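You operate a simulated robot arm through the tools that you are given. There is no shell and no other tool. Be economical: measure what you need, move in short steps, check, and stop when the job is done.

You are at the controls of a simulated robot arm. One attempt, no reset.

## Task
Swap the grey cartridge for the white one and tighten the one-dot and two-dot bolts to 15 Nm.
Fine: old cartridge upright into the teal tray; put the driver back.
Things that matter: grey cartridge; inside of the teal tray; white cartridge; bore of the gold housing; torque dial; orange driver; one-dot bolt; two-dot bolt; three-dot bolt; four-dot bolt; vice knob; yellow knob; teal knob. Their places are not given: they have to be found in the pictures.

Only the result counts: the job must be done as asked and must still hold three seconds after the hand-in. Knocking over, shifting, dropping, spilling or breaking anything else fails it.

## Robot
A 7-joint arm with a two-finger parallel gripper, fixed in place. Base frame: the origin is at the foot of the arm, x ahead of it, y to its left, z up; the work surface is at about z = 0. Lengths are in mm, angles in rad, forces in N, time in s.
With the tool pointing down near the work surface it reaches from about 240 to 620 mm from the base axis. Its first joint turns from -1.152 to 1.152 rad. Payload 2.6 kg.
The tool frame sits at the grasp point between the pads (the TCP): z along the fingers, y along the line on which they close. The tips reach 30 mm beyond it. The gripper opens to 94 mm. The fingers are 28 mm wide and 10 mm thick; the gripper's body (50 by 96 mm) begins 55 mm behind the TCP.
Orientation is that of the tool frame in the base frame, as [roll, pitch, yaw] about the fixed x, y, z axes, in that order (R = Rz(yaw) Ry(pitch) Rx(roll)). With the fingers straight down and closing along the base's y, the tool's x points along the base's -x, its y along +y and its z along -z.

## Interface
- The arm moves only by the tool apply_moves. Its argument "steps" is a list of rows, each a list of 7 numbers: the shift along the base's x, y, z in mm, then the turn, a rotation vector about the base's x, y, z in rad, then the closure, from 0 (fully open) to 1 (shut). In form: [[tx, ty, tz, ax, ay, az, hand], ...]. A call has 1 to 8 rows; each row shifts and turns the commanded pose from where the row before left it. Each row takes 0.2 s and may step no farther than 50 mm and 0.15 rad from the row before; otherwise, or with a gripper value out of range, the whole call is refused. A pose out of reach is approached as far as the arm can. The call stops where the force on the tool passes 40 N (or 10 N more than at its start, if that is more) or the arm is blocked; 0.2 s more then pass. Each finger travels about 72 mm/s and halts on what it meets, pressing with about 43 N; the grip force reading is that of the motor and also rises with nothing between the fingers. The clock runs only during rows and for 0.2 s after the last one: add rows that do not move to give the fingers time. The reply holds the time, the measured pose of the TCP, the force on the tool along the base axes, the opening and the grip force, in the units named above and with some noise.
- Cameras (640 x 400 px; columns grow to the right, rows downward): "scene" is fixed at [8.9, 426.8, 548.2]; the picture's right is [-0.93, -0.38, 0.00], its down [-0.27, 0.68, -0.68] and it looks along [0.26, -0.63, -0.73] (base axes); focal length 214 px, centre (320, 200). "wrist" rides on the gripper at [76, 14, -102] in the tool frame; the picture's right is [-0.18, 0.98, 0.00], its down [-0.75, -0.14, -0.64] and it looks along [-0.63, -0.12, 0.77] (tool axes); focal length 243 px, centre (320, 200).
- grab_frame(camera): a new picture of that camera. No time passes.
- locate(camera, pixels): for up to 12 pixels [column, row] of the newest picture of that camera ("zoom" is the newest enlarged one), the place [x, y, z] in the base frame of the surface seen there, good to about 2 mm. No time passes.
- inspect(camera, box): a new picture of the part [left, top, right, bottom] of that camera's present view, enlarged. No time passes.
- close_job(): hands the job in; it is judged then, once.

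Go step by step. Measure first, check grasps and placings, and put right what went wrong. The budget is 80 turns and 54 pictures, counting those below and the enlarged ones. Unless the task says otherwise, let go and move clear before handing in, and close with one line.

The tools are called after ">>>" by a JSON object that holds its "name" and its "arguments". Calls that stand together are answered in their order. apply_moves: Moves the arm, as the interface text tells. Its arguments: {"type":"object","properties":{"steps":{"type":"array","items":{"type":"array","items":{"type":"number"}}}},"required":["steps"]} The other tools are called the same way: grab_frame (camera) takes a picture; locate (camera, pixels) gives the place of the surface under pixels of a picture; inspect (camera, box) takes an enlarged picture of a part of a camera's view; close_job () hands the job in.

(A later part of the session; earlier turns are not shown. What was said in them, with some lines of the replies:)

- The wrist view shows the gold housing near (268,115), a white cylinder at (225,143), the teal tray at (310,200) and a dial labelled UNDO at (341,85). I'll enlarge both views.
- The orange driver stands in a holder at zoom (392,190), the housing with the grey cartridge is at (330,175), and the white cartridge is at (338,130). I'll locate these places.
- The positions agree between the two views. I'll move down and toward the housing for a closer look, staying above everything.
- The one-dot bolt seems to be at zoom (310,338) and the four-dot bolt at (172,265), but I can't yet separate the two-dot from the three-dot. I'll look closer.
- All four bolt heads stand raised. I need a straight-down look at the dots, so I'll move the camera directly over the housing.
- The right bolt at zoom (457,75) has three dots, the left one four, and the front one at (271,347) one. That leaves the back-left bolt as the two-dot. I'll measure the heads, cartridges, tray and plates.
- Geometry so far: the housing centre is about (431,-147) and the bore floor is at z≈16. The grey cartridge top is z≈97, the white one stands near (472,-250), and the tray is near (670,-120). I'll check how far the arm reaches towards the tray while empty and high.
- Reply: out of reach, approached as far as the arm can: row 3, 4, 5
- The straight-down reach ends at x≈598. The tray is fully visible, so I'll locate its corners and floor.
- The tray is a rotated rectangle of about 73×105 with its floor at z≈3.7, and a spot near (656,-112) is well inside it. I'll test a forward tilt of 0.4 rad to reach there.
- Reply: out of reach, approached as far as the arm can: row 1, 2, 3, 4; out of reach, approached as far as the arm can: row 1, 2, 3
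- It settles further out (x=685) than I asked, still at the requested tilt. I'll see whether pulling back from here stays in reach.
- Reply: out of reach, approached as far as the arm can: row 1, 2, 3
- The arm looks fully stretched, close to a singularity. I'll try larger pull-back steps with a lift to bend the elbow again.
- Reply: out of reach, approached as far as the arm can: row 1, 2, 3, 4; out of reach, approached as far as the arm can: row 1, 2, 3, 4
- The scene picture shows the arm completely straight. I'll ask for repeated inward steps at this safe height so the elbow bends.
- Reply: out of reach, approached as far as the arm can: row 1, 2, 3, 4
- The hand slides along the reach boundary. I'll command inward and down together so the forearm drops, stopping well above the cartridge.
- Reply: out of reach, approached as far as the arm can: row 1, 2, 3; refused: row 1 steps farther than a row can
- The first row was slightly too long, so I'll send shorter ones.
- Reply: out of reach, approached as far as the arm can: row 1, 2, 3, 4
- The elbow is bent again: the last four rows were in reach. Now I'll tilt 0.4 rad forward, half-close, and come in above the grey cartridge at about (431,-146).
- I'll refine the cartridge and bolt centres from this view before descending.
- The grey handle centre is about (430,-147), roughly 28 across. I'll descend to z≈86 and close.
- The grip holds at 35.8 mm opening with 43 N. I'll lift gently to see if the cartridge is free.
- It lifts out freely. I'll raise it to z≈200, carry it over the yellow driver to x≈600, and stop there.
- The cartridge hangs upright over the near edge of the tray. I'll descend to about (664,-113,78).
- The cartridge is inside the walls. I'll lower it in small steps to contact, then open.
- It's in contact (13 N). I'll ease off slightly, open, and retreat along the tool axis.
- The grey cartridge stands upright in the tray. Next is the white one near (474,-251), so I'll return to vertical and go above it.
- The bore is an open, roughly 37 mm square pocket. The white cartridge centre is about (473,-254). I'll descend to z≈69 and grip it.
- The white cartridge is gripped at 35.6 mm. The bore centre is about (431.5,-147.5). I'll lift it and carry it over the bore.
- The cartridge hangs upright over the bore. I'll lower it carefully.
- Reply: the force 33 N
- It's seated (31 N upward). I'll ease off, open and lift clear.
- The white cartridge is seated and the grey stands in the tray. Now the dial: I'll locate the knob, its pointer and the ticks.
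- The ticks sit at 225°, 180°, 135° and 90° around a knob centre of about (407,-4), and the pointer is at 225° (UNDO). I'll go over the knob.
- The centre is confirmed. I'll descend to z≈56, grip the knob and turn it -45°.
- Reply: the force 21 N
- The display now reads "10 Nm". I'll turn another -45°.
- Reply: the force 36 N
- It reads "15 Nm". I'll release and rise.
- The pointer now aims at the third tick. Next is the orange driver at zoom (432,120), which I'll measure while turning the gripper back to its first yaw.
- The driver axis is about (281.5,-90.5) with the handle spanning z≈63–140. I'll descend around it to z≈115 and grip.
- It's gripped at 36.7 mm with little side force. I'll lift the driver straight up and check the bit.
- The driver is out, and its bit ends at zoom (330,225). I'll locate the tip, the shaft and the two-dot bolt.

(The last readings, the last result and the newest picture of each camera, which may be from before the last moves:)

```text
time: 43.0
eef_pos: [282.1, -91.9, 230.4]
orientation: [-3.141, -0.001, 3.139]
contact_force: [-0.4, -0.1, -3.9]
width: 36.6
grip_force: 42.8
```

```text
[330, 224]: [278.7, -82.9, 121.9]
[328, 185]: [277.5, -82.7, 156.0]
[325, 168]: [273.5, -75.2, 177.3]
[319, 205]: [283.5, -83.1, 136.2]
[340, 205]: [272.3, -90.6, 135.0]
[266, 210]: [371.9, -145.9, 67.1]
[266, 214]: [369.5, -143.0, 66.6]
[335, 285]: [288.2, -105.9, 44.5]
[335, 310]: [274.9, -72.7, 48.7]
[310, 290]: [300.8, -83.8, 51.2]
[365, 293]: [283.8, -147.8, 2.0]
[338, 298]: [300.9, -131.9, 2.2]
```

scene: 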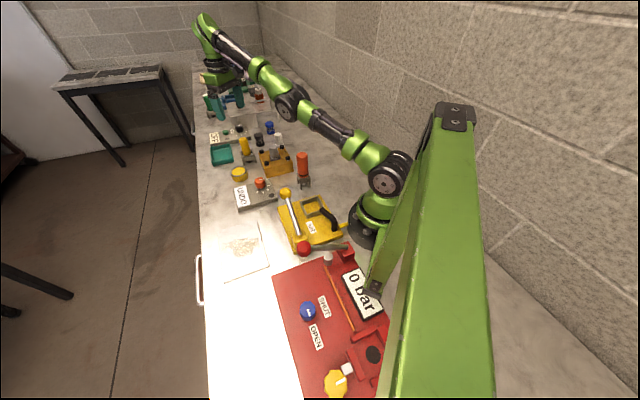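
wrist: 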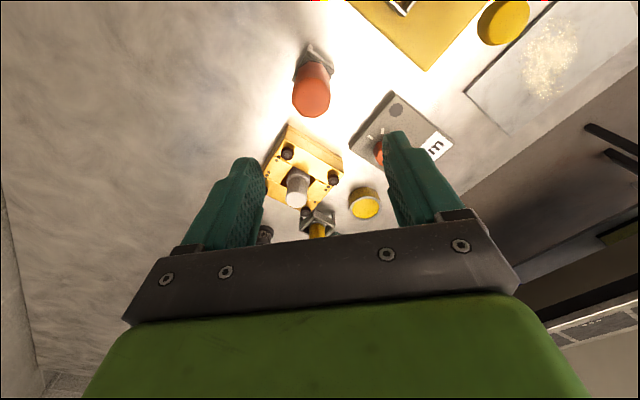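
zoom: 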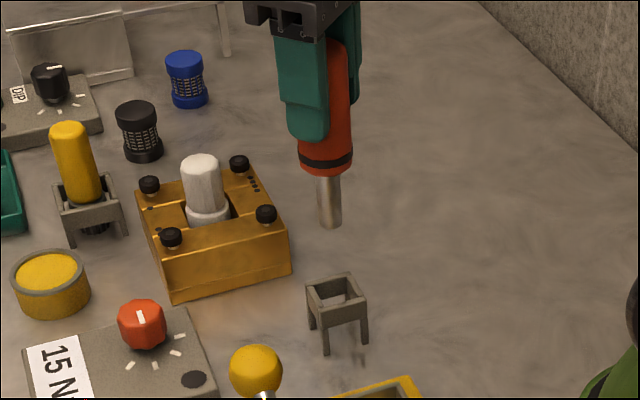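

The bit tip is about 110 mm below the TCP. I'll carry it above the two-dot bolt near (373,-146), with the tip at z≈120, and refine there.

>>> {"name": "apply_moves", "arguments": {"steps": [[31, -18, 0, 0, 0, 0, 0.85], [31, -18, 0, 0, 0, 0, 0.85], [30, -18, 0, 0, 0, 0, 0.85], [0, 0, -20, 0, 0, 0, 0.85], [0, 0, 0, 0, 0, 0, 0.85]]}}

>>> {"name": "grab_frame", "arguments": {"camera": "wrist"}}

>>> {"name": "inspect", "arguments": {"camera": "wrist", "box": [250, 0, 390, 100]}}

```text
time: 44.2
eef_pos: [374.5, -145.5, 207.1]
orientation: [-3.141, 0.0, 3.139]
contact_force: [0.1, 0.0, -4.5]
width: 36.7
grip_force: 43.1
```

```text
21 pictures are left
```

wrist: 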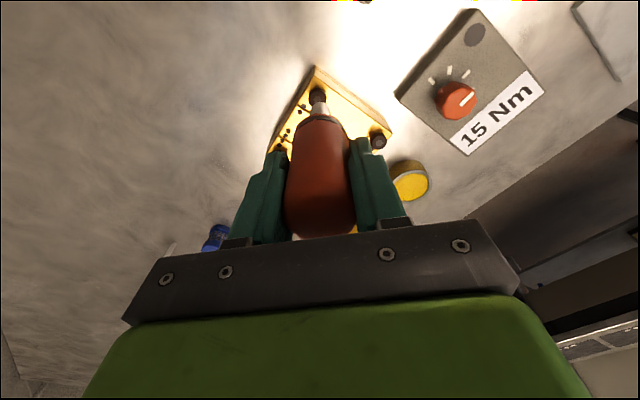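

```text
4.00 times, centred on (320, 50) of wrist
```

zoom: 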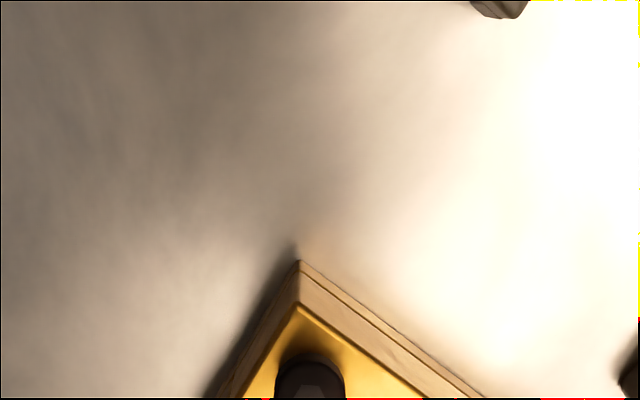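

>>> {"name": "inspect", "arguments": {"camera": "wrist", "box": [280, 65, 360, 125]}}

>>> {"name": "inspect", "arguments": {"camera": "scene", "box": [255, 125, 325, 180]}}

```text
6.67 times, centred on (320, 95) of wrist
```

zoom: 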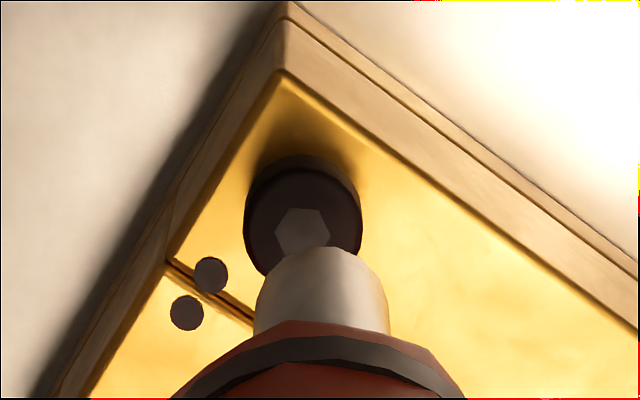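

```text
7.27 times, centred on (290, 152) of scene
```

zoom: 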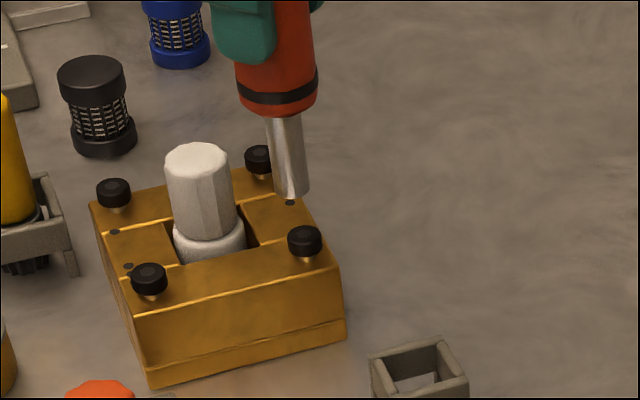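

The two dots beside this bolt are confirmed. By ray geometry the bit axis is at about y=-145 while the bolt hex at wrist (317.6,99.5) is near (373,-148). I'll verify with locate.

>>> {"name": "locate", "arguments": {"camera": "wrist", "pixels": [[317.6, 99.5], [313, 97], [322, 97], [317, 92], [311, 108], [308, 112]]}}

>>> {"name": "locate", "arguments": {"camera": "zoom", "pixels": [[305, 233], [305, 240], [148, 272], [112, 186], [258, 153], [290, 195]]}}

```text
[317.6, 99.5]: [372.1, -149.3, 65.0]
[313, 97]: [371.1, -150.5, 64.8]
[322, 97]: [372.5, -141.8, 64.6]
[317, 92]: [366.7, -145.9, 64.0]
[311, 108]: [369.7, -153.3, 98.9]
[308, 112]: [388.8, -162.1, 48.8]
```

```text
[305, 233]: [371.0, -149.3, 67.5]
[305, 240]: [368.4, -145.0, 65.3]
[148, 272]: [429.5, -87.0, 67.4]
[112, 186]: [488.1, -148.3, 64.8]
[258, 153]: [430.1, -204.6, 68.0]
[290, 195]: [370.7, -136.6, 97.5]
```

All views put the two-dot bolt at about (372.5,-148) and the one-dot at (488,-148.5). I'll shift the bit by (-0.5,-3.5) and lower it close to the bolt head.

>>> {"name": "apply_moves", "arguments": {"steps": [[-0.5, -3.5, 0, 0, 0, 0, 0.85], [0, 0, -12, 0, 0, 0, 0.85], [0, 0, -12, 0, 0, 0, 0.85], [0, 0, 0, 0, 0, 0, 0.85]]}}

>>> {"name": "inspect", "arguments": {"camera": "wrist", "box": [280, 55, 360, 115]}}

>>> {"name": "inspect", "arguments": {"camera": "scene", "box": [265, 135, 325, 180]}}

```text
time: 45.2
eef_pos: [371.8, -148.8, 184.8]
orientation: [-3.141, 0.001, 3.139]
contact_force: [0.5, -0.3, -3.6]
width: 36.5
grip_force: 43.1
```

```text
6.67 times, centred on (320, 85) of wrist
```

zoom: 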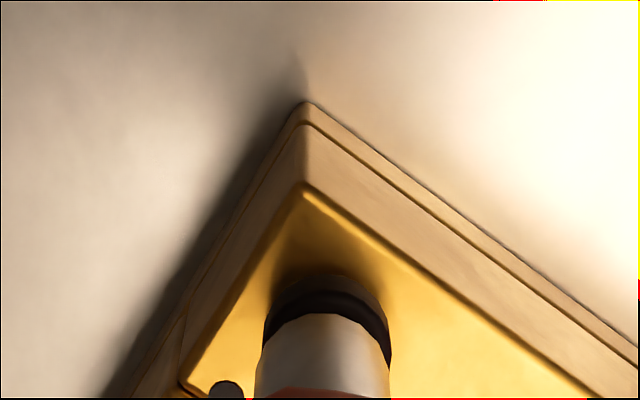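

```text
8.89 times, centred on (295, 158) of scene
```

zoom: 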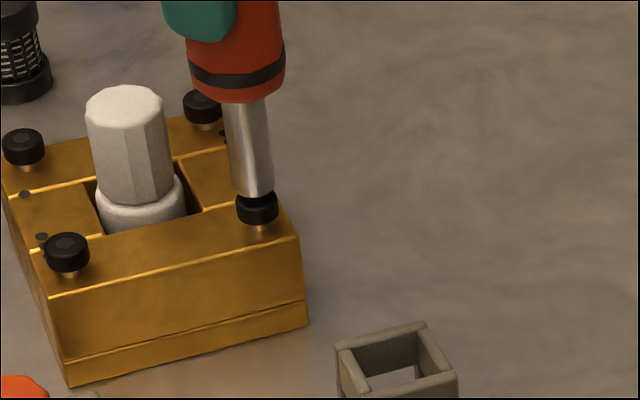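

The bit is lined up over the bolt head in both views. I'll lower it in small steps until contact.

>>> {"name": "apply_moves", "arguments": {"steps": [[0, 0, -4, 0, 0, 0, 0.85], [0, 0, -2, 0, 0, 0, 0.85], [0, 0, -2, 0, 0, 0, 0.85], [0, 0, -1, 0, 0, 0, 0.85], [0, 0, 0, 0, 0, 0, 0.85]]}}

```text
time: 46.4
eef_pos: [371.7, -149.5, 177.1]
orientation: [3.14, 0.002, 3.139]
contact_force: [-0.6, 0.1, 5.9]
width: 36.5
grip_force: 42.9
```

Contact is starting. I'll press slightly and turn clockwise.

>>> {"name": "apply_moves", "arguments": {"steps": [[0, 0, -0.7, 0, 0, 0, 0.9], [0, 0, 0, 0, 0, -0.14, 0.9], [0, 0, 0, 0, 0, -0.14, 0.9], [0, 0, 0, 0, 0, -0.14, 0.9]]}}

>>> {"name": "inspect", "arguments": {"camera": "scene", "box": [220, 130, 320, 220]}}

```text
time: 47.4
eef_pos: [370.9, -150.1, 175.5]
orientation: [3.141, 0.0, 2.716]
contact_force: [0.5, 0.9, 4.7]
width: 36.5
grip_force: 42.7
```

```text
4.44 times, centred on (270, 175) of scene
```

zoom: 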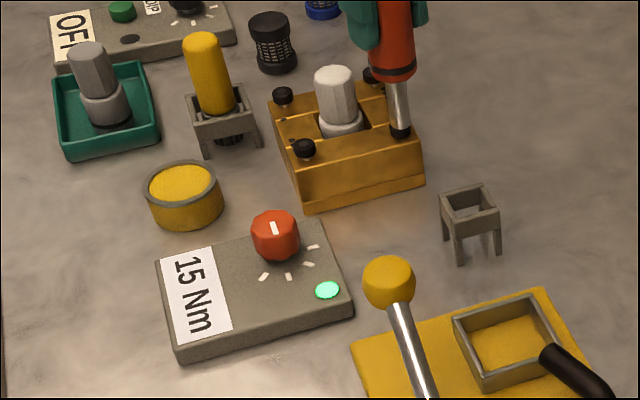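

The lamp at (327,290) turned green. I'll keep turning a bit with light pressure to see whether the bolt is done.

>>> {"name": "apply_moves", "arguments": {"steps": [[0, 0, -0.5, 0, 0, -0.14, 0.9], [0, 0, 0, 0, 0, -0.14, 0.9], [0, 0, -0.5, 0, 0, -0.14, 0.9], [0, 0, 0, 0, 0, -0.14, 0.9]]}}

>>> {"name": "inspect", "arguments": {"camera": "scene", "box": [240, 130, 320, 210]}}

```text
time: 48.4
eef_pos: [371.9, -150.0, 174.2]
orientation: [3.141, 0.002, 2.155]
contact_force: [0.6, 0.6, 10.0]
width: 36.4
grip_force: 43.0
```

```text
5.00 times, centred on (280, 170) of scene
```

zoom: 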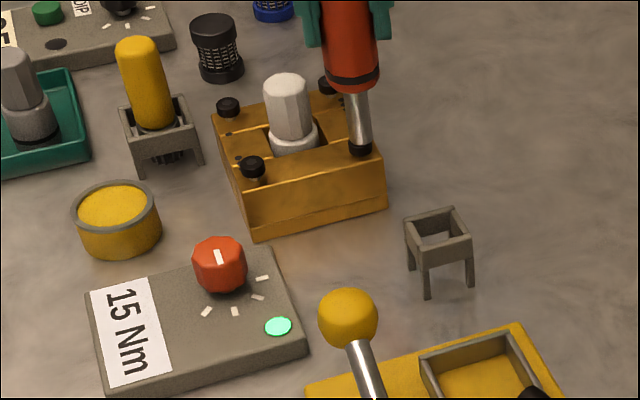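

I'll lift off to see whether the bolt went down and what the lamp does.

>>> {"name": "apply_moves", "arguments": {"steps": [[0, 0, 5, 0, 0, 0, 0.9], [0, 0, 25, 0, 0, 0, 0.9], [0, 0, 20, 0, 0, 0, 0.9]]}}

>>> {"name": "inspect", "arguments": {"camera": "scene", "box": [250, 130, 320, 210]}}

```text
time: 49.2
eef_pos: [372.1, -149.4, 225.1]
orientation: [3.141, -0.002, 2.159]
contact_force: [0.5, -0.5, -3.9]
width: 36.6
grip_force: 43.2
```

```text
5.00 times, centred on (285, 170) of scene
```

zoom: 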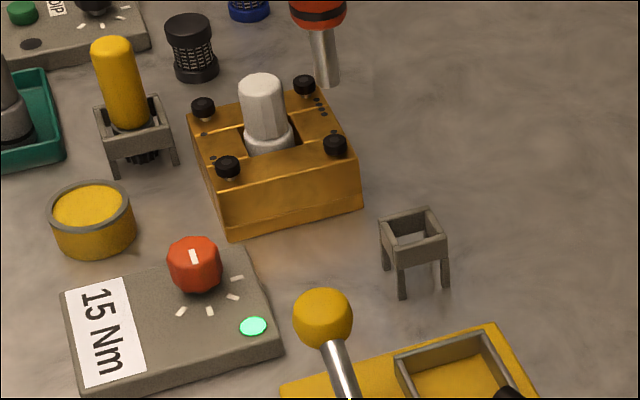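

The lamp stays lit. I'll compare the bolt heights.

>>> {"name": "locate", "arguments": {"camera": "zoom", "pixels": [[335, 141], [335, 145], [228, 163], [228, 166], [203, 104], [304, 82], [334, 158], [228, 179]]}}

>>> {"name": "inspect", "arguments": {"camera": "scene", "box": [270, 140, 310, 175]}}

```text
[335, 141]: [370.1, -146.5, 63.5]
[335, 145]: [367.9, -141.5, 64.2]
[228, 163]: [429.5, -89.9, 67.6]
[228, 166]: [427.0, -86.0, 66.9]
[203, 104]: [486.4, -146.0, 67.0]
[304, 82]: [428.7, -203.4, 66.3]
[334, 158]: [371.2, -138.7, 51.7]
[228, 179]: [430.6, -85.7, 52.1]
```

```text
11.43 times, centred on (290, 158) of scene
```

zoom: 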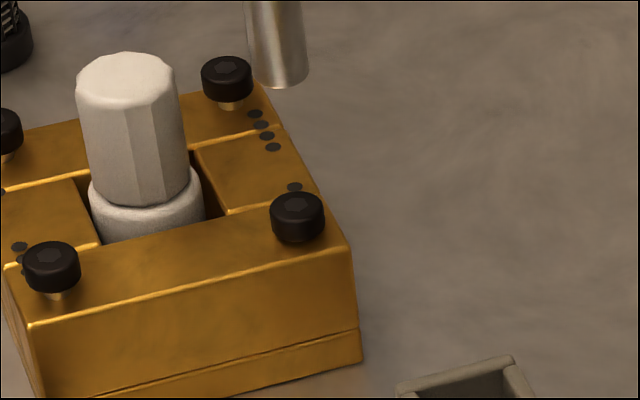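

The two-dot bolt is clearly down now, with no stem showing. I'll carry the bit over to the one-dot bolt at (488,-148.5), restoring the yaw and passing above the cartridge.

>>> {"name": "apply_moves", "arguments": {"steps": [[0, 0, 18, 0, 0, 0.14, 0.9], [24, 0, 0, 0, 0, 0.14, 0.9], [30, 0, 0, 0, 0, 0.14, 0.9], [31, 0, 0, 0, 0, 0.14, 0.9], [30, 0, 0, 0, 0, 0.14, 0.9], [0, 0, -15, 0, 0, 0.14, 0.9], [0, 0, -20, 0, 0, 0.14, 0.9], [0, 0, -15, 0, 0, 0, 0.9]]}}

>>> {"name": "grab_frame", "arguments": {"camera": "wrist"}}

>>> {"name": "inspect", "arguments": {"camera": "scene", "box": [245, 120, 305, 165]}}

```text
time: 51.0
eef_pos: [485.7, -149.2, 192.2]
orientation: [-3.141, 0.001, 3.14]
contact_force: [-0.6, 0.2, -5.1]
width: 36.4
grip_force: 43.6
```

```text
11 pictures are left
```

wrist: 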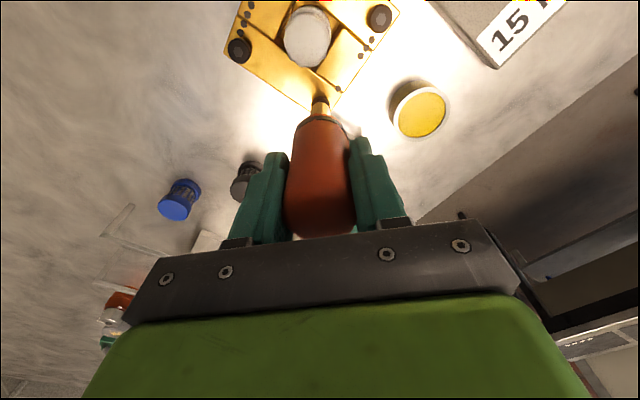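

```text
8.89 times, centred on (275, 142) of scene
```

zoom: 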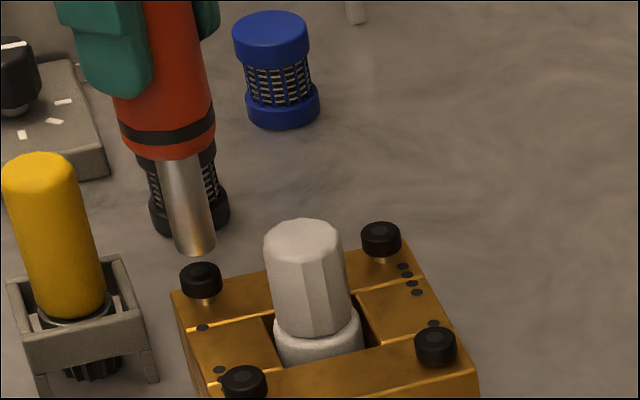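

The bit projects onto the one-dot head at zoom (201,270). I'll lower to just above it and check once more.

>>> {"name": "apply_moves", "arguments": {"steps": [[0, 0, -8, 0, 0, 0, 0.9], [0, 0, -3, 0, 0, 0, 0.9], [0, 0, 0, 0, 0, 0, 0.9]]}}

>>> {"name": "inspect", "arguments": {"camera": "scene", "box": [250, 130, 290, 160]}}

>>> {"name": "inspect", "arguments": {"camera": "wrist", "box": [290, 70, 350, 115]}}

```text
time: 51.8
eef_pos: [486.4, -148.1, 181.6]
orientation: [3.14, -0.001, 3.138]
contact_force: [-0.1, 0.4, -4.9]
width: 36.7
grip_force: 42.8
```

```text
13.33 times, centred on (270, 145) of scene
```

zoom: 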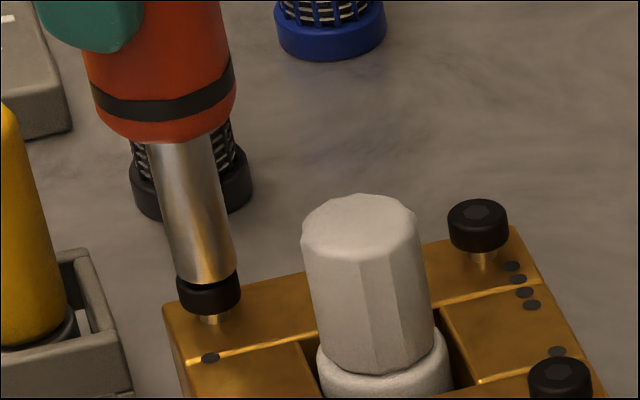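

```text
8.89 times, centred on (320, 92) of wrist
```

zoom: 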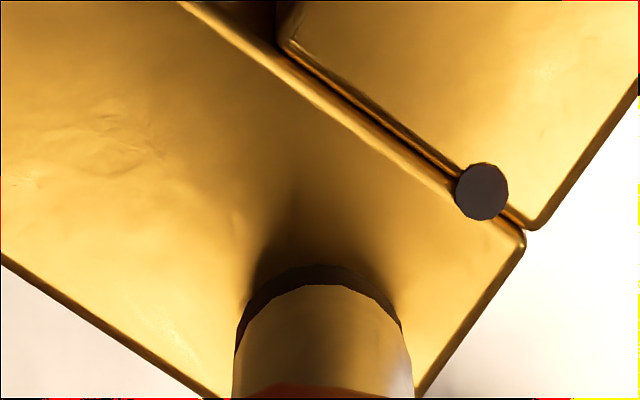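

The bit is over the head but appears about 1 mm short in x. I'll shift +1.3 mm, lower to contact and then turn clockwise.

>>> {"name": "apply_moves", "arguments": {"steps": [[1.3, -0.4, 0, 0, 0, 0, 0.9], [0, 0, -2, 0, 0, 0, 0.9], [0, 0, -2, 0, 0, 0, 0.9], [0, 0, -1, 0, 0, 0, 0.9], [0, 0, 0, 0, 0, 0, 0.9]]}}

```text
time: 53.0
eef_pos: [488.6, -149.3, 177.8]
orientation: [3.141, 0.0, 3.137]
contact_force: [-3.4, 0.7, 4.8]
width: 36.8
grip_force: 43.1
```

>>> {"name": "apply_moves", "arguments": {"steps": [[0, 0, -0.7, 0, 0, 0, 0.9], [0, 0, 0, 0, 0, -0.14, 0.9], [0, 0, 0, 0, 0, -0.14, 0.9], [0, 0, -0.5, 0, 0, -0.14, 0.9], [0, 0, 0, 0, 0, -0.14, 0.9], [0, 0, -0.5, 0, 0, -0.14, 0.9], [0, 0, 0, 0, 0, -0.14, 0.9], [0, 0, 0, 0, 0, -0.14, 0.9]]}}

>>> {"name": "inspect", "arguments": {"camera": "scene", "box": [230, 125, 310, 205]}}

```text
time: 54.8
eef_pos: [488.5, -148.3, 174.9]
orientation: [-3.141, 0.004, 2.157]
contact_force: [2.5, -0.7, 5.7]
width: 36.5
grip_force: 43.2
```

```text
5.00 times, centred on (270, 165) of scene
```

zoom: 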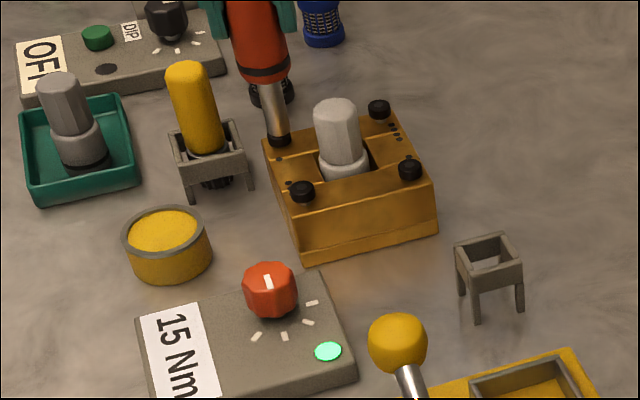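

The lamp is green and the head is down. I'll lift off and check.

>>> {"name": "apply_moves", "arguments": {"steps": [[0, 0, 5, 0, 0, 0, 0.9], [0, 0, 30, 0, 0, 0, 0.9], [0, 0, 33, 0, 0, 0.14, 0.9], [0, 0, 0, 0, 0, 0.14, 0.9]]}}

>>> {"name": "inspect", "arguments": {"camera": "scene", "box": [250, 135, 305, 175]}}

```text
time: 55.8
eef_pos: [488.6, -149.5, 243.2]
orientation: [-3.141, 0.0, 2.441]
contact_force: [-0.1, -0.1, -5.0]
width: 36.5
grip_force: 42.4
```

```text
10.00 times, centred on (278, 155) of scene
```

zoom: 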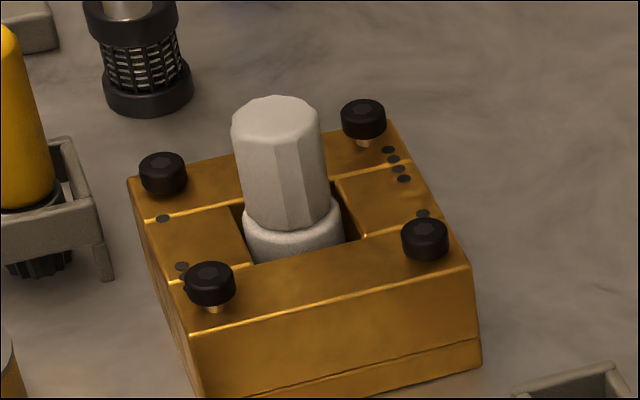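

Both target bolts are down and the other two are untouched. I'll carry the driver back over its stand.

>>> {"name": "apply_moves", "arguments": {"steps": [[-41.4, 11.6, 0, 0, 0, 0.1394, 0.9], [-41.4, 11.6, 0, 0, 0, 0.1394, 0.9], [-41.4, 11.6, 0, 0, 0, 0.1394, 0.9], [-41.4, 11.6, 0, 0, 0, 0.1394, 0.9], [-41.4, 11.6, -10, 0, 0, 0.1394, 0.9], [0, 0, -30, 0, 0, 0, 0.9], [0, 0, -25, 0, 0, 0, 0.9], [0, 0, 0, 0, 0, 0, 0.9]]}}

>>> {"name": "inspect", "arguments": {"camera": "scene", "box": [280, 140, 330, 200]}}

>>> {"name": "inspect", "arguments": {"camera": "wrist", "box": [280, 40, 360, 125]}}

```text
time: 57.6
eef_pos: [280.6, -92.0, 176.8]
orientation: [3.141, -0.001, 3.137]
contact_force: [0.2, 0.1, -3.8]
width: 36.4
grip_force: 42.9
```

```text
6.67 times, centred on (305, 170) of scene
```

zoom: 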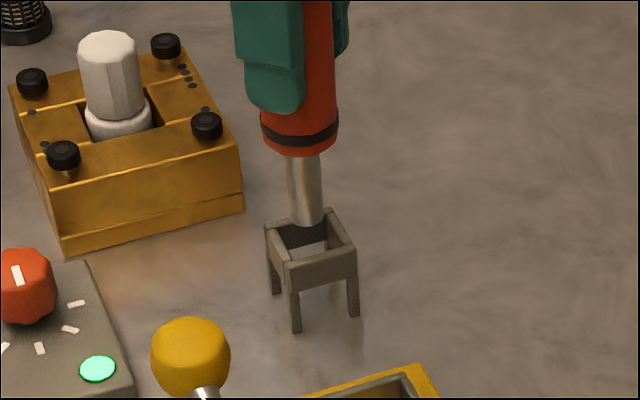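

```text
4.71 times, centred on (320, 82) of wrist
```

zoom: 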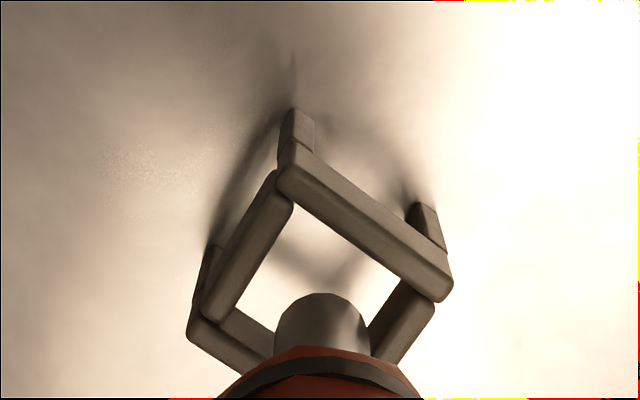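

It's aligned over the stand opening. I'll lower gently until it sits.

>>> {"name": "apply_moves", "arguments": {"steps": [[0, 0, -15, 0, 0, 0, 0.9], [0, 0, -15, 0, 0, 0, 0.9], [0, 0, -15, 0, 0, 0, 0.9], [0, 0, -10, 0, 0, 0, 0.9], [0, 0, -3, 0, 0, 0, 0.9], [0, 0, -2, 0, 0, 0, 0.9], [0, 0, 0, 0, 0, 0, 0.9]]}}

```text
time: 59.2
eef_pos: [281.2, -92.5, 117.2]
orientation: [3.141, 0.0, 3.136]
contact_force: [0.3, -0.4, -4.4]
width: 36.6
grip_force: 43.1
```

>>> {"name": "apply_moves", "arguments": {"steps": [[0, 0, -1, 0, 0, 0, 0.9], [0, 0, -1, 0, 0, 0, 0.9], [0, 0, -0.7, 0, 0, 0, 0.9], [0, 0, 0, 0, 0, 0, 0.9]]}}

```text
time: 60.2
eef_pos: [281.2, -91.2, 117.2]
orientation: [-3.141, 0.0, 3.137]
contact_force: [-0.3, -0.2, -4.1]
width: 36.7
grip_force: 43.5
```

>>> {"name": "apply_moves", "arguments": {"steps": [[0, 0, -1, 0, 0, 0, 0.9], [0, 0, -0.7, 0, 0, 0, 0.9], [0, 0, 0, 0, 0, 0, 0.9]]}}

```text
time: 61.0
eef_pos: [280.8, -91.4, 114.1]
orientation: [-3.142, 0.002, 3.134]
contact_force: [-6.6, 2.6, 21.2]
width: 36.9
grip_force: 42.9
```

It's seated (contact force 21 N). I'll ease off, open and rise clear.

>>> {"name": "apply_moves", "arguments": {"steps": [[0, 0, 1, 0, 0, 0, 0.85], [0, 0, 0, 0, 0, 0, 0.4], [0, 0, 0, 0, 0, 0, 0.4], [0, 0, 40, 0, 0, 0, 0.4], [0, 0, 45, 0, 0, 0, 0.4], [0, 0, 45, 0, 0, 0, 0.4], [0, 0, 0, 0, 0, 0, 0.4]]}}

>>> {"name": "inspect", "arguments": {"camera": "scene", "box": [200, 120, 330, 215]}}

```text
time: 62.6
eef_pos: [281.7, -90.4, 246.1]
orientation: [-3.14, -0.001, 3.137]
contact_force: [-0.1, 0.2, -0.4]
width: 56.4
grip_force: 0.0
```

```text
4.21 times, centred on (265, 168) of scene
```

zoom: 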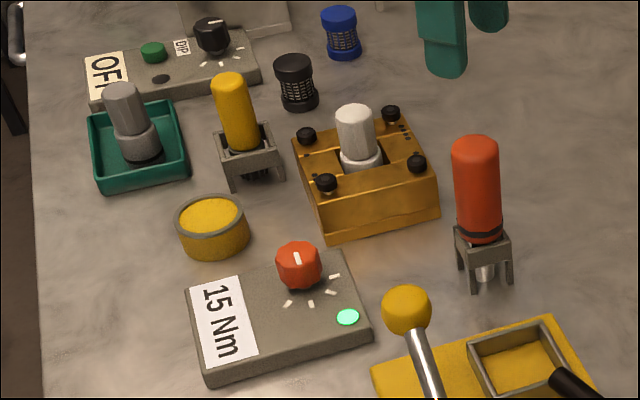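

The picture shows the driver in its stand, the grey cartridge upright in the tray, the white one in the bore, and both target bolts tightened. The gripper is clear, so I'm handing in.

>>> {"name": "close_job", "arguments": {}}

```text
The job is handed in.
```

The job is handed in: the white cartridge is in the bore and the grey one stands upright in the teal tray. The one-dot and two-dot bolts were driven down at the 15 Nm setting with the green lamp on, and the orange driver is back in its stand.
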